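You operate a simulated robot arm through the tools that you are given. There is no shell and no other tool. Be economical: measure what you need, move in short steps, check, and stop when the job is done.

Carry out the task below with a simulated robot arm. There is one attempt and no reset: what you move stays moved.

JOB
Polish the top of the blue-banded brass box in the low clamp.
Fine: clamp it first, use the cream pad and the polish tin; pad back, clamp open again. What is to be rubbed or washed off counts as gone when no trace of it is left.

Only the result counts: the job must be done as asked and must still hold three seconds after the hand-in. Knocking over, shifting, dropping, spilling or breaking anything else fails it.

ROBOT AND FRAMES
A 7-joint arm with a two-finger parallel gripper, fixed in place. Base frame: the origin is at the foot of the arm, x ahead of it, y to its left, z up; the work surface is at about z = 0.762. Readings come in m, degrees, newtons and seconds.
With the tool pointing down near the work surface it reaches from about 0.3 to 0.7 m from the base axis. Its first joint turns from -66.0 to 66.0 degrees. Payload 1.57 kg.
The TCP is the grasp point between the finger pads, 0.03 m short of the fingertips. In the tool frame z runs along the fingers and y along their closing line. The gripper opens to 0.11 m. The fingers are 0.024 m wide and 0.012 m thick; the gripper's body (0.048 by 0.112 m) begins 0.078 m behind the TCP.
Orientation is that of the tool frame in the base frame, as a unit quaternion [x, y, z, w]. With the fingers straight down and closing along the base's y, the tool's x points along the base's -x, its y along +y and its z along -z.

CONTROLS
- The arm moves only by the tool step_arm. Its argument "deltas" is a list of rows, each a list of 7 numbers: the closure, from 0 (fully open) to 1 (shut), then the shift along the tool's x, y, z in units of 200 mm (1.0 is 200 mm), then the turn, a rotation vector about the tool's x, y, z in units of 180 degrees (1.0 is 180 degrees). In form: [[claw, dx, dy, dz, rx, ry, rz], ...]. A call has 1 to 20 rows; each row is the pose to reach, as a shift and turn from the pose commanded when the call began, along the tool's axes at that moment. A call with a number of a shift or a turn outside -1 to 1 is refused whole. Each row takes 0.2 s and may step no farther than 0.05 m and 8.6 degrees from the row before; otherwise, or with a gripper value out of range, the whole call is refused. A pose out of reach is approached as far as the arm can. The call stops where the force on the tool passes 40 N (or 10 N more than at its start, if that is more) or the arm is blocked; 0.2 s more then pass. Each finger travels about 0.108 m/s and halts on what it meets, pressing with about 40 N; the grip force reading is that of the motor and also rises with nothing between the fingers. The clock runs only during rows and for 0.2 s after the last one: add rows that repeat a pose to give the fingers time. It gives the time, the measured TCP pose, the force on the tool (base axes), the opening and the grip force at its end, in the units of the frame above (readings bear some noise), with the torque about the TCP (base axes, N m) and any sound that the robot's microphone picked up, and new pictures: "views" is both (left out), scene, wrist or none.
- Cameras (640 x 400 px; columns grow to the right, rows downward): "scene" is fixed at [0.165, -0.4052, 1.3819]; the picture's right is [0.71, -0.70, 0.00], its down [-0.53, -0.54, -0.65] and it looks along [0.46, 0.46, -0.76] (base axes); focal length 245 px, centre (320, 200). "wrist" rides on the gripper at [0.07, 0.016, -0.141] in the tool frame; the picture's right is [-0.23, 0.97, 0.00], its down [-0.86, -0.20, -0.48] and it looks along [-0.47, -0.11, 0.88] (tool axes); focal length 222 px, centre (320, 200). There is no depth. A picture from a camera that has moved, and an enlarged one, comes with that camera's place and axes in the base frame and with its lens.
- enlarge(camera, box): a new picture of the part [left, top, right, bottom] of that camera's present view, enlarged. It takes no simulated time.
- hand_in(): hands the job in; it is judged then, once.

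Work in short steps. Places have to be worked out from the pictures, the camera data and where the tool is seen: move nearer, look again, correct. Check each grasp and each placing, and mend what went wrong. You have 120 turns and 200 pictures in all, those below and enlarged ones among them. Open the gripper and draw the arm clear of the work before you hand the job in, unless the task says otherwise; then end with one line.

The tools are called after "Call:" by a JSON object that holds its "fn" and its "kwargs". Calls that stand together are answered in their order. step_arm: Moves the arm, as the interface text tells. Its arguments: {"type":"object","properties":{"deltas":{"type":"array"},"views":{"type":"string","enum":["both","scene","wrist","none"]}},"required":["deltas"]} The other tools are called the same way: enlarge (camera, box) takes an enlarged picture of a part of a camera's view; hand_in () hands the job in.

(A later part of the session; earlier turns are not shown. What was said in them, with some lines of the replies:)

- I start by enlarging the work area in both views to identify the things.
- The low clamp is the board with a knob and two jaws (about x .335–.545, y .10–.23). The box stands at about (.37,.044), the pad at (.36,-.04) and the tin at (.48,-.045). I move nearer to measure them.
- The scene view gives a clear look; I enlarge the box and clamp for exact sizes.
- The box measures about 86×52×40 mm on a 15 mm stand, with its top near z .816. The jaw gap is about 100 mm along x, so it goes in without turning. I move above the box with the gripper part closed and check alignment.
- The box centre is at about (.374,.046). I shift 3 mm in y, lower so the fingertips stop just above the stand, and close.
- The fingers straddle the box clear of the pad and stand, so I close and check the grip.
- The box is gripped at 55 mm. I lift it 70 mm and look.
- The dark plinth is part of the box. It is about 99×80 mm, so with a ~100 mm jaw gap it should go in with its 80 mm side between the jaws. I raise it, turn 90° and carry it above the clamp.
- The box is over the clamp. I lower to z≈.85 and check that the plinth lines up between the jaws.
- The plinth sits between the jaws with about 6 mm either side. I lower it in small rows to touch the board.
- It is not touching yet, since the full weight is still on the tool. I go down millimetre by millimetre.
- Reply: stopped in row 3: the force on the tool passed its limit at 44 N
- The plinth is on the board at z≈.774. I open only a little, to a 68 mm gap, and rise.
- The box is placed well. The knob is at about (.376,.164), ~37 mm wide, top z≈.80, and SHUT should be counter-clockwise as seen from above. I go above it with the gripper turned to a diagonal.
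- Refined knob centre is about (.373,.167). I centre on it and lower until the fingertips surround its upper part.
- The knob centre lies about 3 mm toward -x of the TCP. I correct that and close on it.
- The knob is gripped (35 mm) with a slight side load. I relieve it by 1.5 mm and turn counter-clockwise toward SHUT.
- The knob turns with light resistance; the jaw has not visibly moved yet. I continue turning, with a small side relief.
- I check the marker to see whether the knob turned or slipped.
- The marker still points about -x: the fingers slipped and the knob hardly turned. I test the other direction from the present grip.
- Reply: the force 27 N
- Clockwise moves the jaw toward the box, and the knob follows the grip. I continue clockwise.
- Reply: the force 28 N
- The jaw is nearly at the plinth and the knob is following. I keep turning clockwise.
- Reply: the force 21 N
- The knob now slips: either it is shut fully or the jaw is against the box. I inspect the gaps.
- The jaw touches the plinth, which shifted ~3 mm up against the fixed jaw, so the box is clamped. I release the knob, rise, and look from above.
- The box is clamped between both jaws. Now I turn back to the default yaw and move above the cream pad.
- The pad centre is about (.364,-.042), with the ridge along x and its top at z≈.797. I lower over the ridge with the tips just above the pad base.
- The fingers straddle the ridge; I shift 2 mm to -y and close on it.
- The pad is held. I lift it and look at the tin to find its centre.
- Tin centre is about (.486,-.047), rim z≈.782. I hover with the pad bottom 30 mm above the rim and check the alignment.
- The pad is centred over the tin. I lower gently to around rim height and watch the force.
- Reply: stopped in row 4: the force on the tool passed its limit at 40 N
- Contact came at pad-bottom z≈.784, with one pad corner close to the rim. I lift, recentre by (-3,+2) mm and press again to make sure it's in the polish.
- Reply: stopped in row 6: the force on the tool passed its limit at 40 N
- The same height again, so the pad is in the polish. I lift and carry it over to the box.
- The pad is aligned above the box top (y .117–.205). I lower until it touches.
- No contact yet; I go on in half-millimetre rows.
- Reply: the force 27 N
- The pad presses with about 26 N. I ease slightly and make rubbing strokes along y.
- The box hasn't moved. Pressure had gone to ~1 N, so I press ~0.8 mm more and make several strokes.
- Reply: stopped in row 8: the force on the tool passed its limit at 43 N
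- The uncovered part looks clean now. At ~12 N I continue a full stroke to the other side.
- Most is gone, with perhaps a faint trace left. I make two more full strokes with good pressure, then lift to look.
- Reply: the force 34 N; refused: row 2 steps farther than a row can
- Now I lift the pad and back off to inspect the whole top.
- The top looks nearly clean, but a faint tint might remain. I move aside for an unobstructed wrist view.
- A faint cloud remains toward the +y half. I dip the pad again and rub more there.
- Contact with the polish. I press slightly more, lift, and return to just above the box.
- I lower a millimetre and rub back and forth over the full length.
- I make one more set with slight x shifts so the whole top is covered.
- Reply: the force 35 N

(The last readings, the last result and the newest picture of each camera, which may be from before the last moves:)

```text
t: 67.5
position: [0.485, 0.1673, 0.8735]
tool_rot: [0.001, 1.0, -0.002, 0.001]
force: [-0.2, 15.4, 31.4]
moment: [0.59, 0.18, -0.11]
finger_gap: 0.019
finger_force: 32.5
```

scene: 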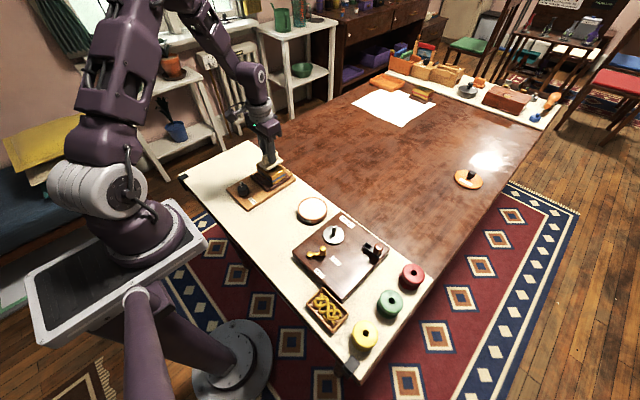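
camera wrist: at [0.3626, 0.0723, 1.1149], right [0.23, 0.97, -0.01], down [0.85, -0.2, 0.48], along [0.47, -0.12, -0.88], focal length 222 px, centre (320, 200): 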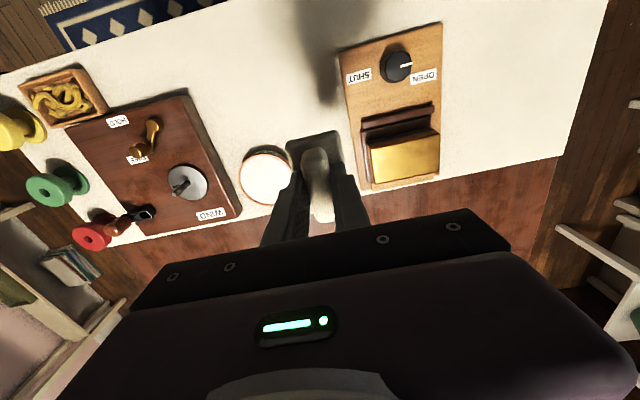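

Good pressure throughout. I lift and back away to inspect from both cameras.

Call:
{"fn": "step_arm", "kwargs": {"deltas": [[1, 0, 0, -0.1, 0, 0, 0], [1, 0, 0, -0.3, 0, 0, 0], [1, 0.1, -0.1, -0.4, 0, 0, 0], [1, 0.2, -0.25, -0.45, 0, 0, 0], [1, 0.3, -0.4, -0.45, 0, 0, 0], [1, 0.4, -0.55, -0.45, 0, 0, 0], [1, 0.45, -0.7, -0.45, 0, 0, 0], [1, 0.45, -0.7, -0.45, 0, 0, 0]], "views": "wrist"}}

Call:
{"fn": "enlarge", "kwargs": {"camera": "scene", "box": [258, 150, 298, 180]}}

Call:
{"fn": "enlarge", "kwargs": {"camera": "wrist", "box": [370, 80, 530, 230]}}

```text
t: 69.3
position: [0.3934, 0.0282, 0.9654]
tool_rot: [0.002, 1.0, -0.003, 0.001]
force: [-0.1, -0.6, 0.3]
moment: [-0.01, 0.0, 0.04]
finger_gap: 0.0188
finger_force: 33.1
camera wrist: at [0.3234, 0.0454, 1.1051], right [0.23, 0.97, -0.01], down [0.85, -0.2, 0.48], along [0.47, -0.12, -0.88], focal length 222 px, centre (320, 200)
```

wrist: 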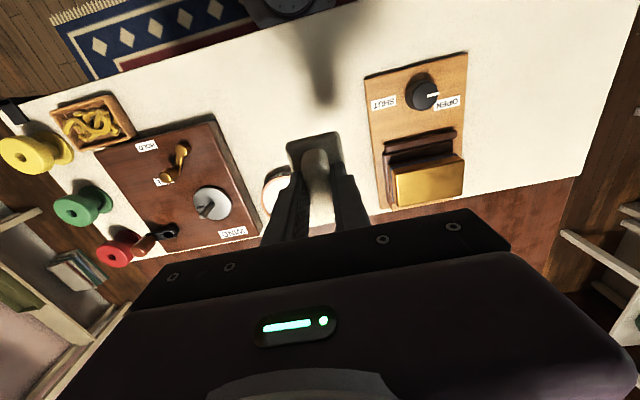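

```text
13.33 times, centred on (278, 165) of scene
camera zoom: at [0.165, -0.4052, 1.3819], right [0.71, -0.7, 0.0], down [-0.53, -0.54, -0.65], along [0.46, 0.46, -0.76], focal length 3264 px, centre (880, 667)
```

zoom: 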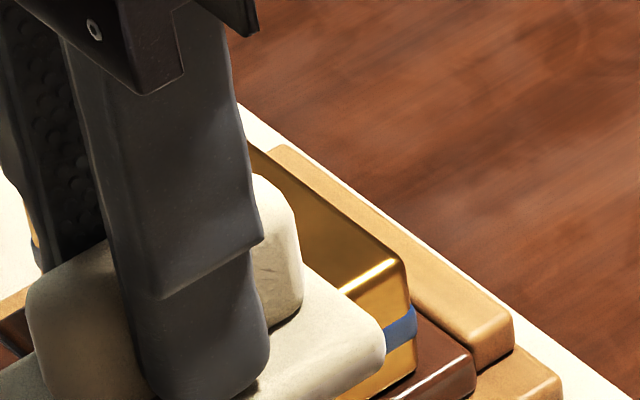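

```text
2.67 times, centred on (450, 155) of wrist
camera zoom: at [0.3234, 0.0454, 1.1051], right [0.23, 0.97, -0.01], down [0.85, -0.2, 0.48], along [0.47, -0.12, -0.88], focal length 592 px, centre (-27, 320)
```

zoom: 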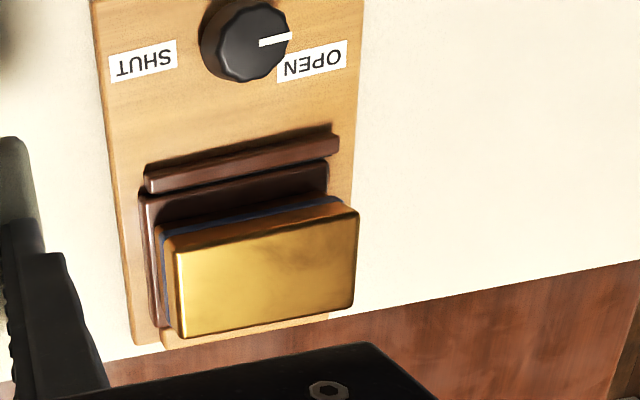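

I move to above the pad's place, which leaves the scene view of the box free for a clean check.

Call:
{"fn": "step_arm", "kwargs": {"deltas": [[1, 0.08, -0.12, 0.0, 0, 0, 0], [1, 0.15, -0.25, 0.1, 0, 0, 0], [1, 0.15, -0.345, 0.2, 0, 0, 0], [1, 0.15, -0.345, 0.2, 0, 0, 0]], "views": "wrist"}}

Call:
{"fn": "enlarge", "kwargs": {"camera": "scene", "box": [258, 150, 298, 180]}}

Call:
{"fn": "enlarge", "kwargs": {"camera": "wrist", "box": [430, 100, 630, 250]}}

```text
t: 70.3
position: [0.3626, -0.0428, 0.9249]
tool_rot: [0.002, 1.0, -0.003, 0.001]
force: [-0.9, -0.2, -1.4]
moment: [0.0, 0.01, -0.02]
finger_gap: 0.0186
finger_force: 32.9
camera wrist: at [0.2932, -0.0248, 1.0663], right [0.23, 0.97, -0.01], down [0.85, -0.2, 0.48], along [0.47, -0.12, -0.88], focal length 222 px, centre (320, 200)
```

wrist: 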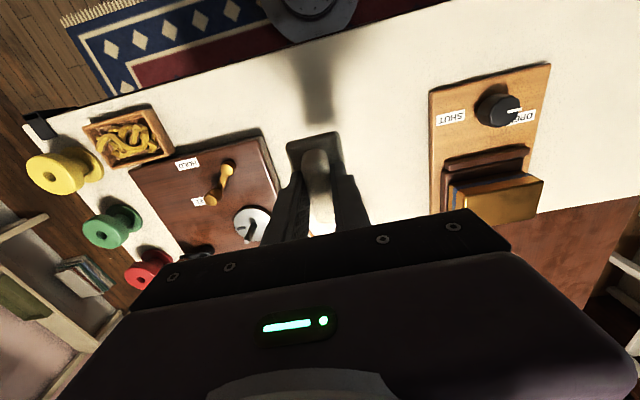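

```text
13.33 times, centred on (278, 165) of scene
camera zoom: at [0.165, -0.4052, 1.3819], right [0.71, -0.7, 0.0], down [-0.53, -0.54, -0.65], along [0.46, 0.46, -0.76], focal length 3264 px, centre (880, 667)
```

zoom: 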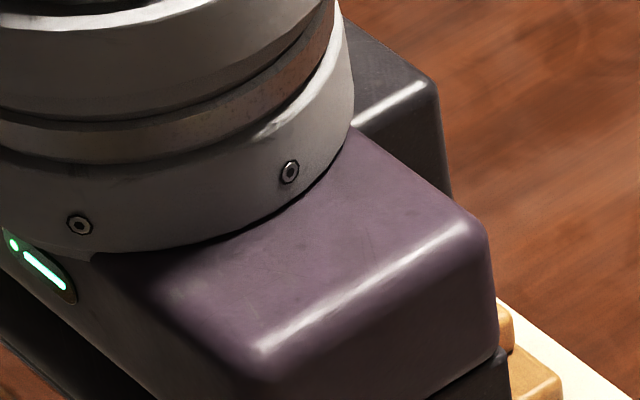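

```text
2.67 times, centred on (530, 175) of wrist
camera zoom: at [0.2932, -0.0248, 1.0663], right [0.23, 0.97, -0.01], down [0.85, -0.2, 0.48], along [0.47, -0.12, -0.88], focal length 592 px, centre (-240, 267)
```

zoom: 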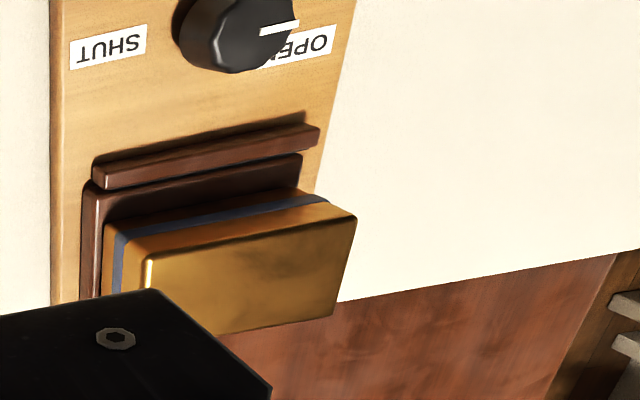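

The arm blocks the scene camera; I go to the earlier spot behind the box that gave a clear view.

Call:
{"fn": "step_arm", "kwargs": {"deltas": [[1, 0, 0.2, -0.1, 0, 0, 0], [1, 0, 0.4, -0.2, 0, 0, 0], [1, 0, 0.6, -0.25, 0, 0, 0], [1, 0, 0.8, -0.25, 0, 0, 0], [1, 0, 0.99, -0.25, 0, 0, 0], [1, 0, 0.99, -0.25, 0, 0, 0]], "views": "none"}}

Call:
{"fn": "enlarge", "kwargs": {"camera": "scene", "box": [258, 150, 298, 180]}}

```text
t: 71.7
position: [0.362, 0.1549, 0.9721]
tool_rot: [0.003, 1.0, -0.004, 0.0]
force: [0.2, -0.2, -0.9]
moment: [-0.01, 0.0, -0.02]
finger_gap: 0.019
finger_force: 32.8
```

```text
13.33 times, centred on (278, 165) of scene
camera zoom: at [0.165, -0.4052, 1.3819], right [0.71, -0.7, 0.0], down [-0.53, -0.54, -0.65], along [0.46, 0.46, -0.76], focal length 3264 px, centre (880, 667)
```

zoom: 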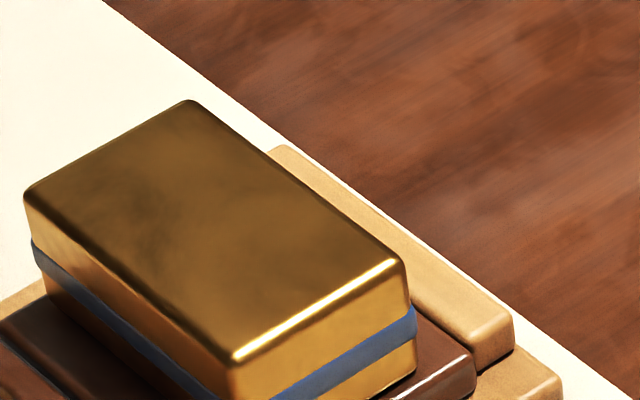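

No outline or green is left; the remaining shading could be reflection. I raise the arm to see whether that shading changes.

Call:
{"fn": "step_arm", "kwargs": {"deltas": [[1, 0.0, 0, -0.2, 0, 0, 0], [1, 0, 0, -0.4, 0, 0, 0], [1, 0, 0, -0.6, 0, 0, 0], [1, 0, 0, -0.8, 0, 0, 0], [1, 0, 0, -0.8, 0, 0, 0]], "views": "none"}}

Call:
{"fn": "enlarge", "kwargs": {"camera": "scene", "box": [258, 150, 298, 180]}}

Call:
{"fn": "enlarge", "kwargs": {"camera": "wrist", "box": [280, 100, 480, 240]}}

```text
t: 72.9
position: [0.3633, 0.1564, 1.1327]
tool_rot: [0.001, 1.0, -0.003, 0.001]
force: [0.9, 0.3, -0.1]
moment: [0.01, -0.02, 0.0]
finger_gap: 0.0187
finger_force: 33.0
```

```text
13.33 times, centred on (278, 165) of scene
camera zoom: at [0.165, -0.4052, 1.3819], right [0.71, -0.7, 0.0], down [-0.53, -0.54, -0.65], along [0.46, 0.46, -0.76], focal length 3264 px, centre (880, 667)
```

zoom: 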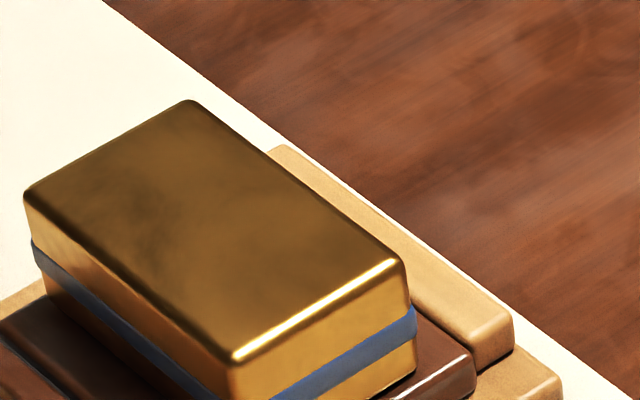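

```text
2.86 times, centred on (380, 170) of wrist
camera zoom: at [0.2943, 0.1735, 1.2735], right [0.23, 0.97, -0.01], down [0.85, -0.2, 0.48], along [0.47, -0.12, -0.88], focal length 635 px, centre (149, 286)
```

zoom: 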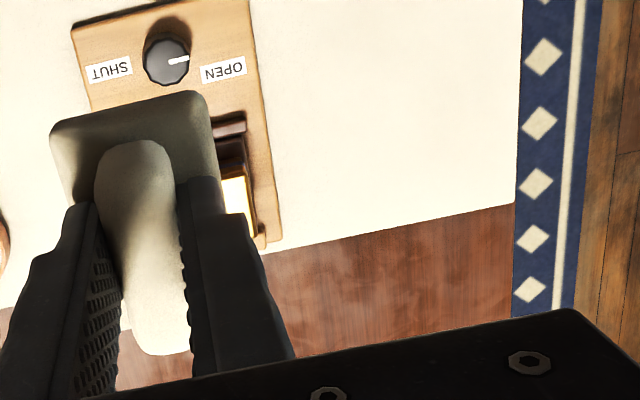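

The smudges don't depend on the arm. To compare, I return to the same wrist pose as the first inspection.

Call:
{"fn": "step_arm", "kwargs": {"deltas": [[1, -0.1, -0.1, 0.15, 0, 0, 0], [1, -0.2, -0.2, 0.3, 0, 0, 0], [1, -0.27, -0.33, 0.45, 0, 0, 0], [1, -0.34, -0.45, 0.6, 0, 0, 0], [1, -0.344, -0.51, 0.79, 0, 0, 0], [1, -0.344, -0.51, 0.79, 0, 0, 0]], "views": "none"}}

Call:
{"fn": "enlarge", "kwargs": {"camera": "wrist", "box": [360, 90, 500, 210]}}

```text
t: 74.3
position: [0.4322, 0.0543, 0.9739]
tool_rot: [0.002, 1.0, -0.003, 0.002]
force: [0.0, -0.3, -0.4]
moment: [-0.03, -0.01, 0.0]
finger_gap: 0.0189
finger_force: 33.1
```

```text
3.33 times, centred on (430, 150) of wrist
camera zoom: at [0.362, 0.0715, 1.115], right [0.23, 0.97, -0.01], down [0.85, -0.2, 0.48], along [0.47, -0.12, -0.88], focal length 740 px, centre (-47, 367)
```

zoom: 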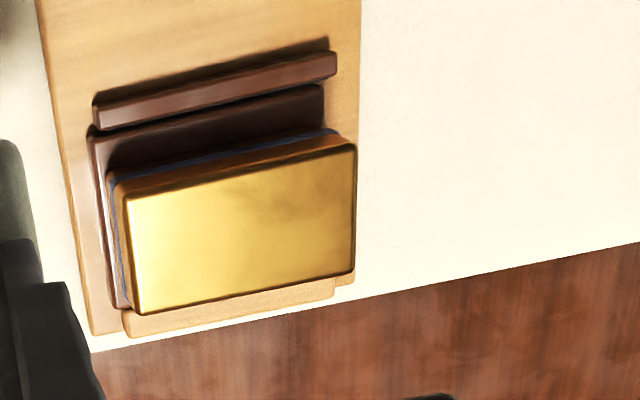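

The surface is the same as after the first polishing, so what is left is the brass's own texture and the tarnish is gone. I return the pad to its place.

Call:
{"fn": "step_arm", "kwargs": {"deltas": [[1, 0.1, -0.14, 0, 0, 0, 0], [1, 0.2, -0.28, 0.05, 0, 0, 0], [1, 0.3, -0.42, 0.1, 0, 0, 0], [1, 0.347, -0.479, 0.3, 0, 0, 0], [1, 0.347, -0.479, 0.5, 0, 0, 0], [1, 0.347, -0.479, 0.65, 0, 0, 0], [1, 0.347, -0.479, 0.75, 0, 0, 0], [1, 0.347, -0.479, 0.785, 0, 0, 0], [1, 0.347, -0.479, 0.8, 0, 0, 0]], "views": "none"}}

Call:
{"fn": "enlarge", "kwargs": {"camera": "scene", "box": [260, 205, 310, 245]}}

```text
t: 76.3
position: [0.3618, -0.0438, 0.817]
tool_rot: [0.004, 1.0, -0.003, 0.0]
force: [0.0, 0.0, -0.3]
moment: [-0.01, 0.01, 0.03]
finger_gap: 0.0185
finger_force: 33.2
```

```text
10.00 times, centred on (285, 225) of scene
camera zoom: at [0.165, -0.4052, 1.3819], right [0.71, -0.7, 0.0], down [-0.53, -0.54, -0.65], along [0.46, 0.46, -0.76], focal length 2448 px, centre (670, -50)
```

zoom: 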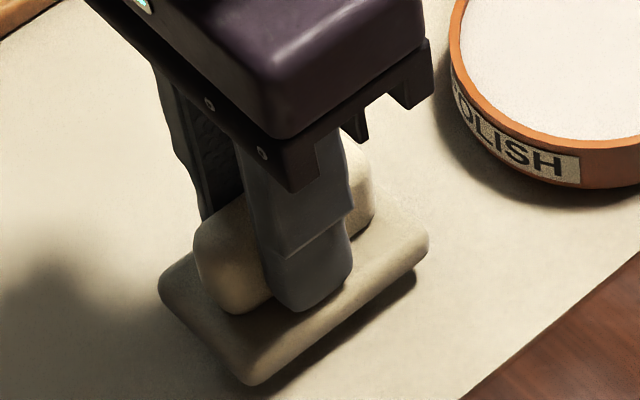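

Almost down and in line with its first place. I lower the last millimetres.

Call:
{"fn": "step_arm", "kwargs": {"deltas": [[1, -0.002, 0.008, 0.015, 0, 0, 0], [1, -0.002, 0.008, 0.025, 0, 0, 0], [1, -0.002, 0.008, 0.03, 0, 0, 0], [1, -0.002, 0.008, 0.035, 0, 0, 0]], "views": "none"}}

```text
t: 77.3
position: [0.3633, -0.0425, 0.81]
tool_rot: [0.001, 1.0, -0.002, 0.001]
force: [-0.6, 1.3, -0.7]
moment: [0.03, -0.01, 0.01]
finger_gap: 0.0187
finger_force: 32.8
```

Not bearing yet; I go on by half-millimetres to contact.

Call:
{"fn": "step_arm", "kwargs": {"deltas": [[1, 0, 0, 0.0025, 0, 0, 0], [1, 0, 0, 0.005, 0, 0, 0], [1, 0, 0, 0.0075, 0, 0, 0]], "views": "none"}}

```text
t: 78.1
position: [0.362, -0.0419, 0.8084]
tool_rot: [0.001, 1.0, -0.003, 0.002]
force: [-0.1, 0.1, -0.6]
moment: [0.0, 0.03, 0.0]
finger_gap: 0.0189
finger_force: 33.1
```

Still free, since the pad slid a little in the grip while rubbing. I continue.

Call:
{"fn": "step_arm", "kwargs": {"deltas": [[1, 0, 0, 0.0025, 0, 0, 0], [1, 0, 0, 0.005, 0, 0, 0], [1, 0, 0, 0.0075, 0, 0, 0], [1, 0, 0, 0.01, 0, 0, 0]], "views": "none"}}

```text
t: 78.9
position: [0.3631, -0.0408, 0.8073]
tool_rot: [0.002, 1.0, -0.003, 0.002]
force: [-2.0, 1.1, 15.7]
moment: [0.21, 0.06, 0.01]
finger_gap: 0.0186
finger_force: 32.7
stopped in row 3: the force on the tool passed its limit at 40 N (the readings are from after the stop); the commanded pose is now the measured one
```

The pad is down. I open the gripper to 71 mm and rise.

Call:
{"fn": "step_arm", "kwargs": {"deltas": [[0.35, 0, 0, -0.003, 0, 0, 0], [0.35, 0, 0, -0.003, 0, 0, 0], [0.35, 0, 0, -0.003, 0, 0, 0], [0.35, 0, 0, -0.15, 0, 0, 0], [0.35, 0, 0, -0.35, 0, 0, 0], [0.35, 0, 0, -0.55, 0, 0, 0], [0.35, 0, 0, -0.65, 0, 0, 0]], "views": "wrist"}}

Call:
{"fn": "enlarge", "kwargs": {"camera": "scene", "box": [250, 190, 340, 260]}}

```text
t: 80.5
position: [0.3613, -0.0392, 0.9376]
tool_rot: [0.003, 1.0, -0.004, 0.001]
force: [0.4, 0.0, 1.2]
moment: [0.02, -0.01, 0.0]
finger_gap: 0.0717
finger_force: 0.0
camera wrist: at [0.2913, -0.0222, 1.0772], right [0.23, 0.97, -0.01], down [0.85, -0.2, 0.48], along [0.47, -0.12, -0.88], focal length 222 px, centre (320, 200)
```

wrist: 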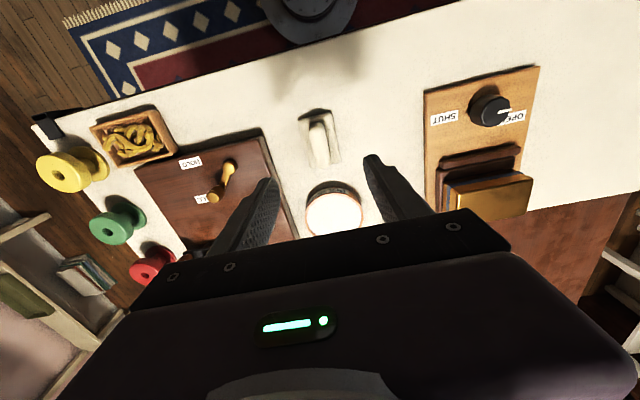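

```text
5.71 times, centred on (295, 225) of scene
camera zoom: at [0.165, -0.4052, 1.3819], right [0.71, -0.7, 0.0], down [-0.53, -0.54, -0.65], along [0.46, 0.46, -0.76], focal length 1399 px, centre (463, 57)
```

zoom: 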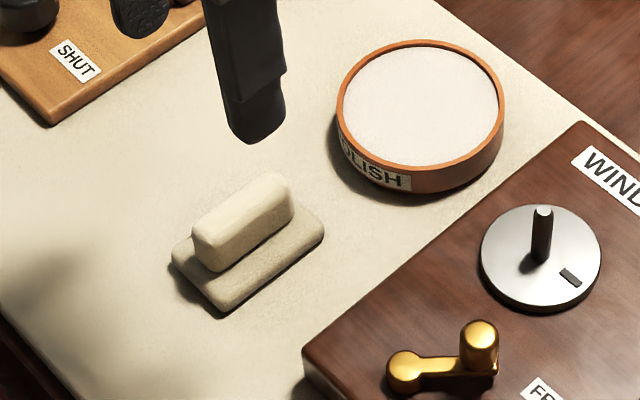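

The pad is back on its spot and the tin is unmoved. Now back to the knob, starting at about +80° yaw so I can turn counter-clockwise.

Call:
{"fn": "step_arm", "kwargs": {"deltas": [[0.35, -0.0044, 0.09, 0.0, 0, 0, 0.0404], [0.35, -0.0088, 0.18, 0.0, 0, 0, 0.0808], [0.35, -0.0132, 0.27, 0.0, 0, 0, 0.1212], [0.35, -0.0176, 0.36, 0.0, 0, 0, 0.1616], [0.35, -0.022, 0.45, 0.0, 0, 0, 0.202], [0.35, -0.0265, 0.54, 0.0, 0, 0, 0.2424], [0.35, -0.0309, 0.63, 0.0, 0, 0, 0.2828], [0.35, -0.0353, 0.72, 0.0, 0, 0, 0.3232], [0.35, -0.0397, 0.81, 0.1, 0, 0, 0.3636], [0.35, -0.0441, 0.9, 0.2, 0, 0, 0.404], [0.35, -0.0485, 0.99, 0.3, 0, 0, 0.444], [0.35, -0.0485, 0.99, 0.3, 0, 0, 0.444]], "views": "wrist"}}

Call:
{"fn": "enlarge", "kwargs": {"camera": "scene", "box": [215, 140, 305, 220]}}

```text
t: 83.1
position: [0.373, 0.1597, 0.8784]
tool_rot: [0.644, 0.765, -0.001, 0.003]
force: [0.0, 0.0, -0.2]
moment: [-0.02, 0.0, -0.01]
finger_gap: 0.0715
finger_force: 0.1
camera wrist: at [0.3768, 0.2315, 1.0172], right [1.0, -0.06, 0.0], down [-0.05, -0.87, 0.48], along [-0.03, -0.48, -0.88], focal length 222 px, centre (320, 200)
```

wrist: 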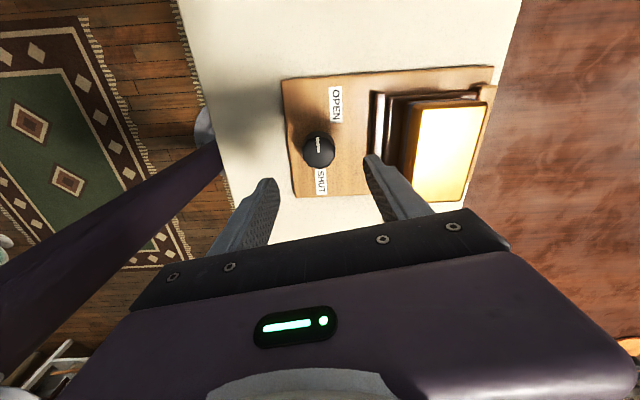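

```text
5.00 times, centred on (260, 180) of scene
camera zoom: at [0.165, -0.4052, 1.3819], right [0.71, -0.7, 0.0], down [-0.53, -0.54, -0.65], along [0.46, 0.46, -0.76], focal length 1224 px, centre (620, 300)
```

zoom: 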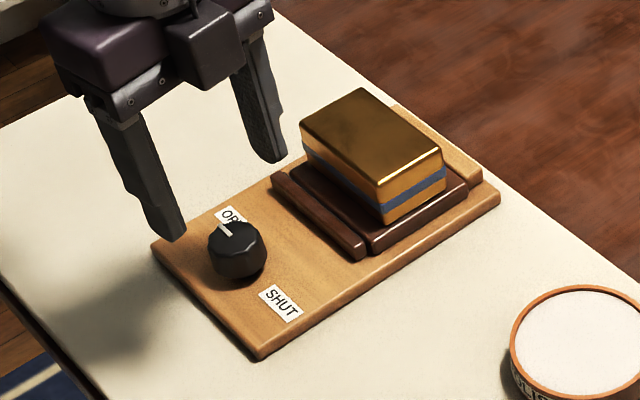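

I narrow the opening so the fingers clear the jaw, centre on the knob, lower and grip.

Call:
{"fn": "step_arm", "kwargs": {"deltas": [[0.5, 0.031, -0.005, 0.1, 0, 0, 0], [0.5, 0.031, -0.005, 0.2, 0, 0, 0], [0.5, 0.031, -0.005, 0.297, 0, 0, 0], [0.5, 0.031, -0.005, 0.297, 0, 0, 0], [1, 0.031, -0.005, 0.297, 0, 0, 0], [1, 0.031, -0.005, 0.297, 0, 0, 0], [1, 0.031, -0.005, 0.297, 0, 0, 0]], "views": "none"}}

Call:
{"fn": "enlarge", "kwargs": {"camera": "scene", "box": [215, 140, 305, 220]}}

```text
t: 84.7
position: [0.373, 0.163, 0.8167]
tool_rot: [0.645, 0.765, -0.001, 0.004]
force: [9.7, 3.4, -16.2]
moment: [0.4, -0.34, 0.01]
finger_gap: 0.0351
finger_force: 42.2
```

```text
5.00 times, centred on (260, 180) of scene
camera zoom: at [0.1654, -0.4051, 1.3819], right [0.71, -0.7, 0.0], down [-0.53, -0.54, -0.65], along [0.46, 0.46, -0.76], focal length 1224 px, centre (620, 300)
```

zoom: 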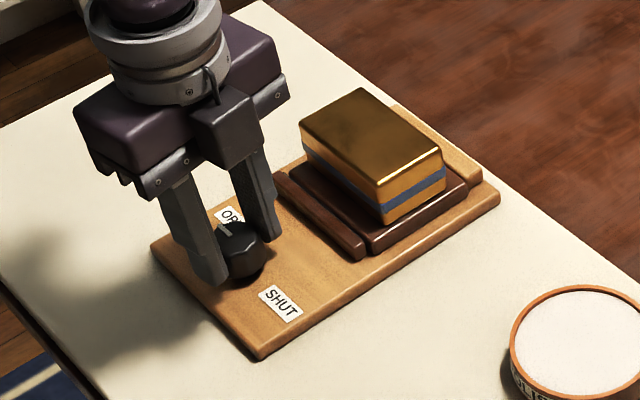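

The knob is gripped. I turn counter-clockwise about 110° to open.

Call:
{"fn": "step_arm", "kwargs": {"deltas": [[1, 0, 0, 0, 0, 0, -0.04], [1, 0, 0, 0, 0, 0, -0.08], [1, 0, 0, 0, 0, 0, -0.12], [1, 0, 0, 0, 0, 0, -0.16], [1, 0, 0, 0, 0, 0, -0.2], [1, 0, 0, 0, 0, 0, -0.24], [1, 0, 0, 0, 0, 0, -0.28], [1, 0, 0, 0, 0, 0, -0.32], [1, 0, 0, 0, 0, 0, -0.36], [1, 0, 0, 0, 0, 0, -0.4], [1, 0, 0, 0, 0, 0, -0.44], [1, 0, 0, 0, 0, 0, -0.48], [1, 0, 0, 0, 0, 0, -0.52], [1, 0, 0, 0, 0, 0, -0.56], [1, 0, 0, 0, 0, 0, -0.6], [1, 0, 0, 0, 0, 0, -0.64]], "views": "wrist"}}

Call:
{"fn": "enlarge", "kwargs": {"camera": "scene", "box": [215, 140, 305, 220]}}

```text
t: 87.6
position: [0.3723, 0.1652, 0.8169]
tool_rot: [-0.143, 0.99, 0.0, 0.005]
force: [-0.6, 4.5, -4.1]
moment: [0.26, -0.06, -0.58]
finger_gap: 0.035
finger_force: 42.1
stopped in row 14: the force on the tool passed its limit at 40 N (the readings are from after the stop); the commanded pose is now the measured one
camera wrist: at [0.3005, 0.1617, 0.957], right [-0.06, 1.0, 0.0], down [0.87, 0.05, 0.49], along [0.49, 0.03, -0.87], focal length 222 px, centre (320, 200)
```

wrist: 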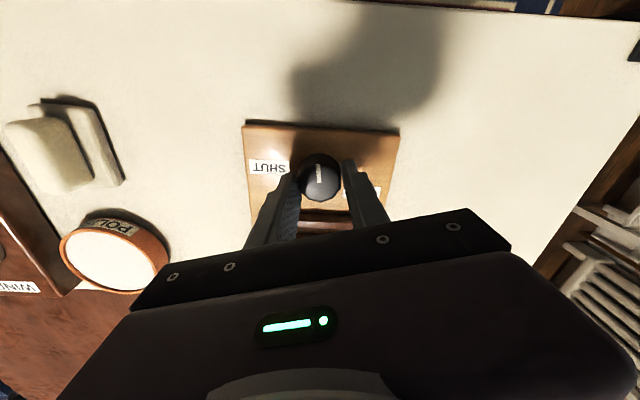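

```text
5.00 times, centred on (260, 180) of scene
camera zoom: at [0.165, -0.4052, 1.382], right [0.71, -0.7, 0.0], down [-0.53, -0.54, -0.65], along [0.46, 0.46, -0.76], focal length 1224 px, centre (620, 300)
```

zoom: 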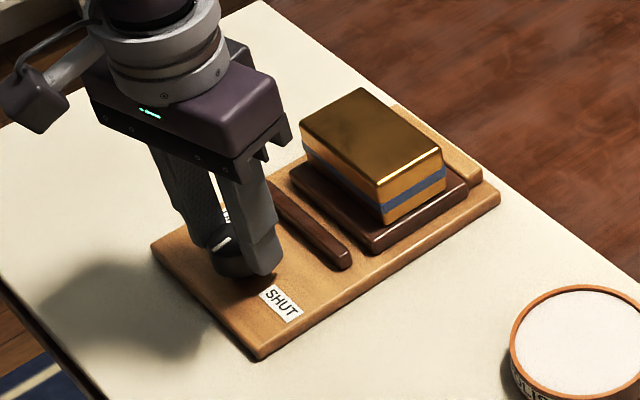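

The jaw is fully back and the knob is at its open stop. I release, rise clear and check everything.

Call:
{"fn": "step_arm", "kwargs": {"deltas": [[0.45, 0, 0, 0, 0, 0, 0], [0.45, 0, 0, 0, 0, 0, 0], [0.45, 0, 0, -0.15, 0, 0, 0], [0.3, 0, 0, -0.35, 0, 0, 0], [0, 0, 0, -0.55, 0, 0, 0], [0, 0.05, 0, -0.75, 0, 0, 0], [0, 0.1, 0, -0.95, 0, 0, 0], [0, 0.1, 0, -0.95, 0, 0, 0]]}}

Call:
{"fn": "enlarge", "kwargs": {"camera": "scene", "box": [215, 145, 345, 245]}}

Call:
{"fn": "enlarge", "kwargs": {"camera": "scene", "box": [258, 150, 298, 180]}}

```text
t: 89.4
position: [0.3508, 0.1587, 1.0058]
tool_rot: [-0.142, 0.99, -0.001, 0.005]
force: [0.4, -0.3, -0.5]
moment: [0.0, 0.01, -0.01]
finger_gap: 0.11
finger_force: 0.1
camera wrist: at [0.2778, 0.1554, 1.1456], right [-0.06, 1.0, 0.0], down [0.87, 0.05, 0.49], along [0.49, 0.03, -0.87], focal length 222 px, centre (320, 200)
```

scene: 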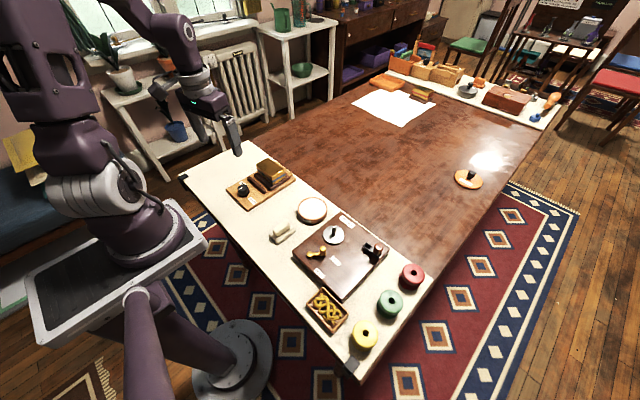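
wrist: 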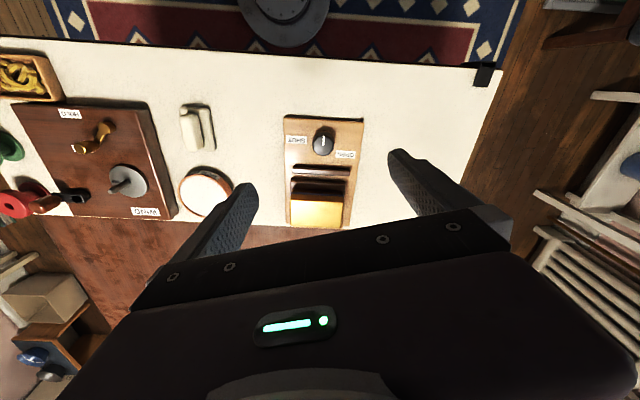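

```text
4.00 times, centred on (280, 195) of scene
camera zoom: at [0.165, -0.4052, 1.3819], right [0.71, -0.7, 0.0], down [-0.53, -0.54, -0.65], along [0.46, 0.46, -0.76], focal length 979 px, centre (480, 220)
```

zoom: 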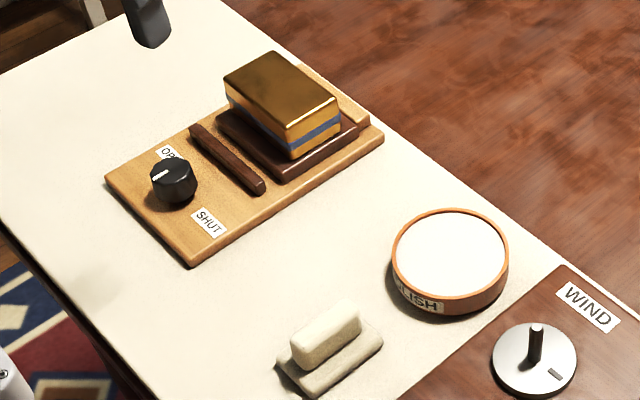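

```text
13.33 times, centred on (278, 165) of scene
camera zoom: at [0.165, -0.4052, 1.3819], right [0.71, -0.7, 0.0], down [-0.53, -0.54, -0.65], along [0.46, 0.46, -0.76], focal length 3264 px, centre (880, 667)
```

zoom: 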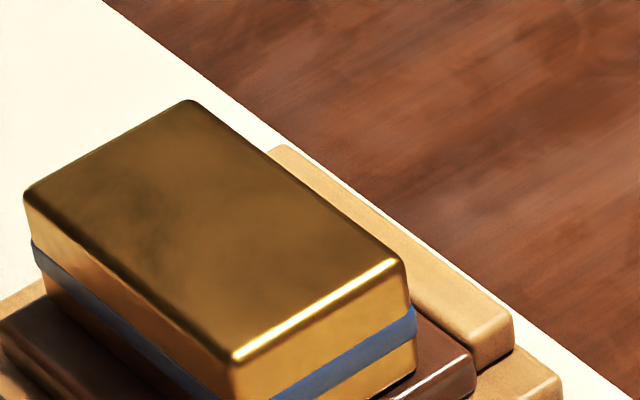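

The top is clean, the pad is back, the clamp is open, nothing else has moved and the arm is clear, so I hand in.

Call:
{"fn": "hand_in", "kwargs": {}}

```text
The job is handed in.
```

I polished the box top in the low clamp until no tarnish showed, put the cream pad back in its place and opened the clamp; the box is still sitting in the clamp, and the job is handed in.
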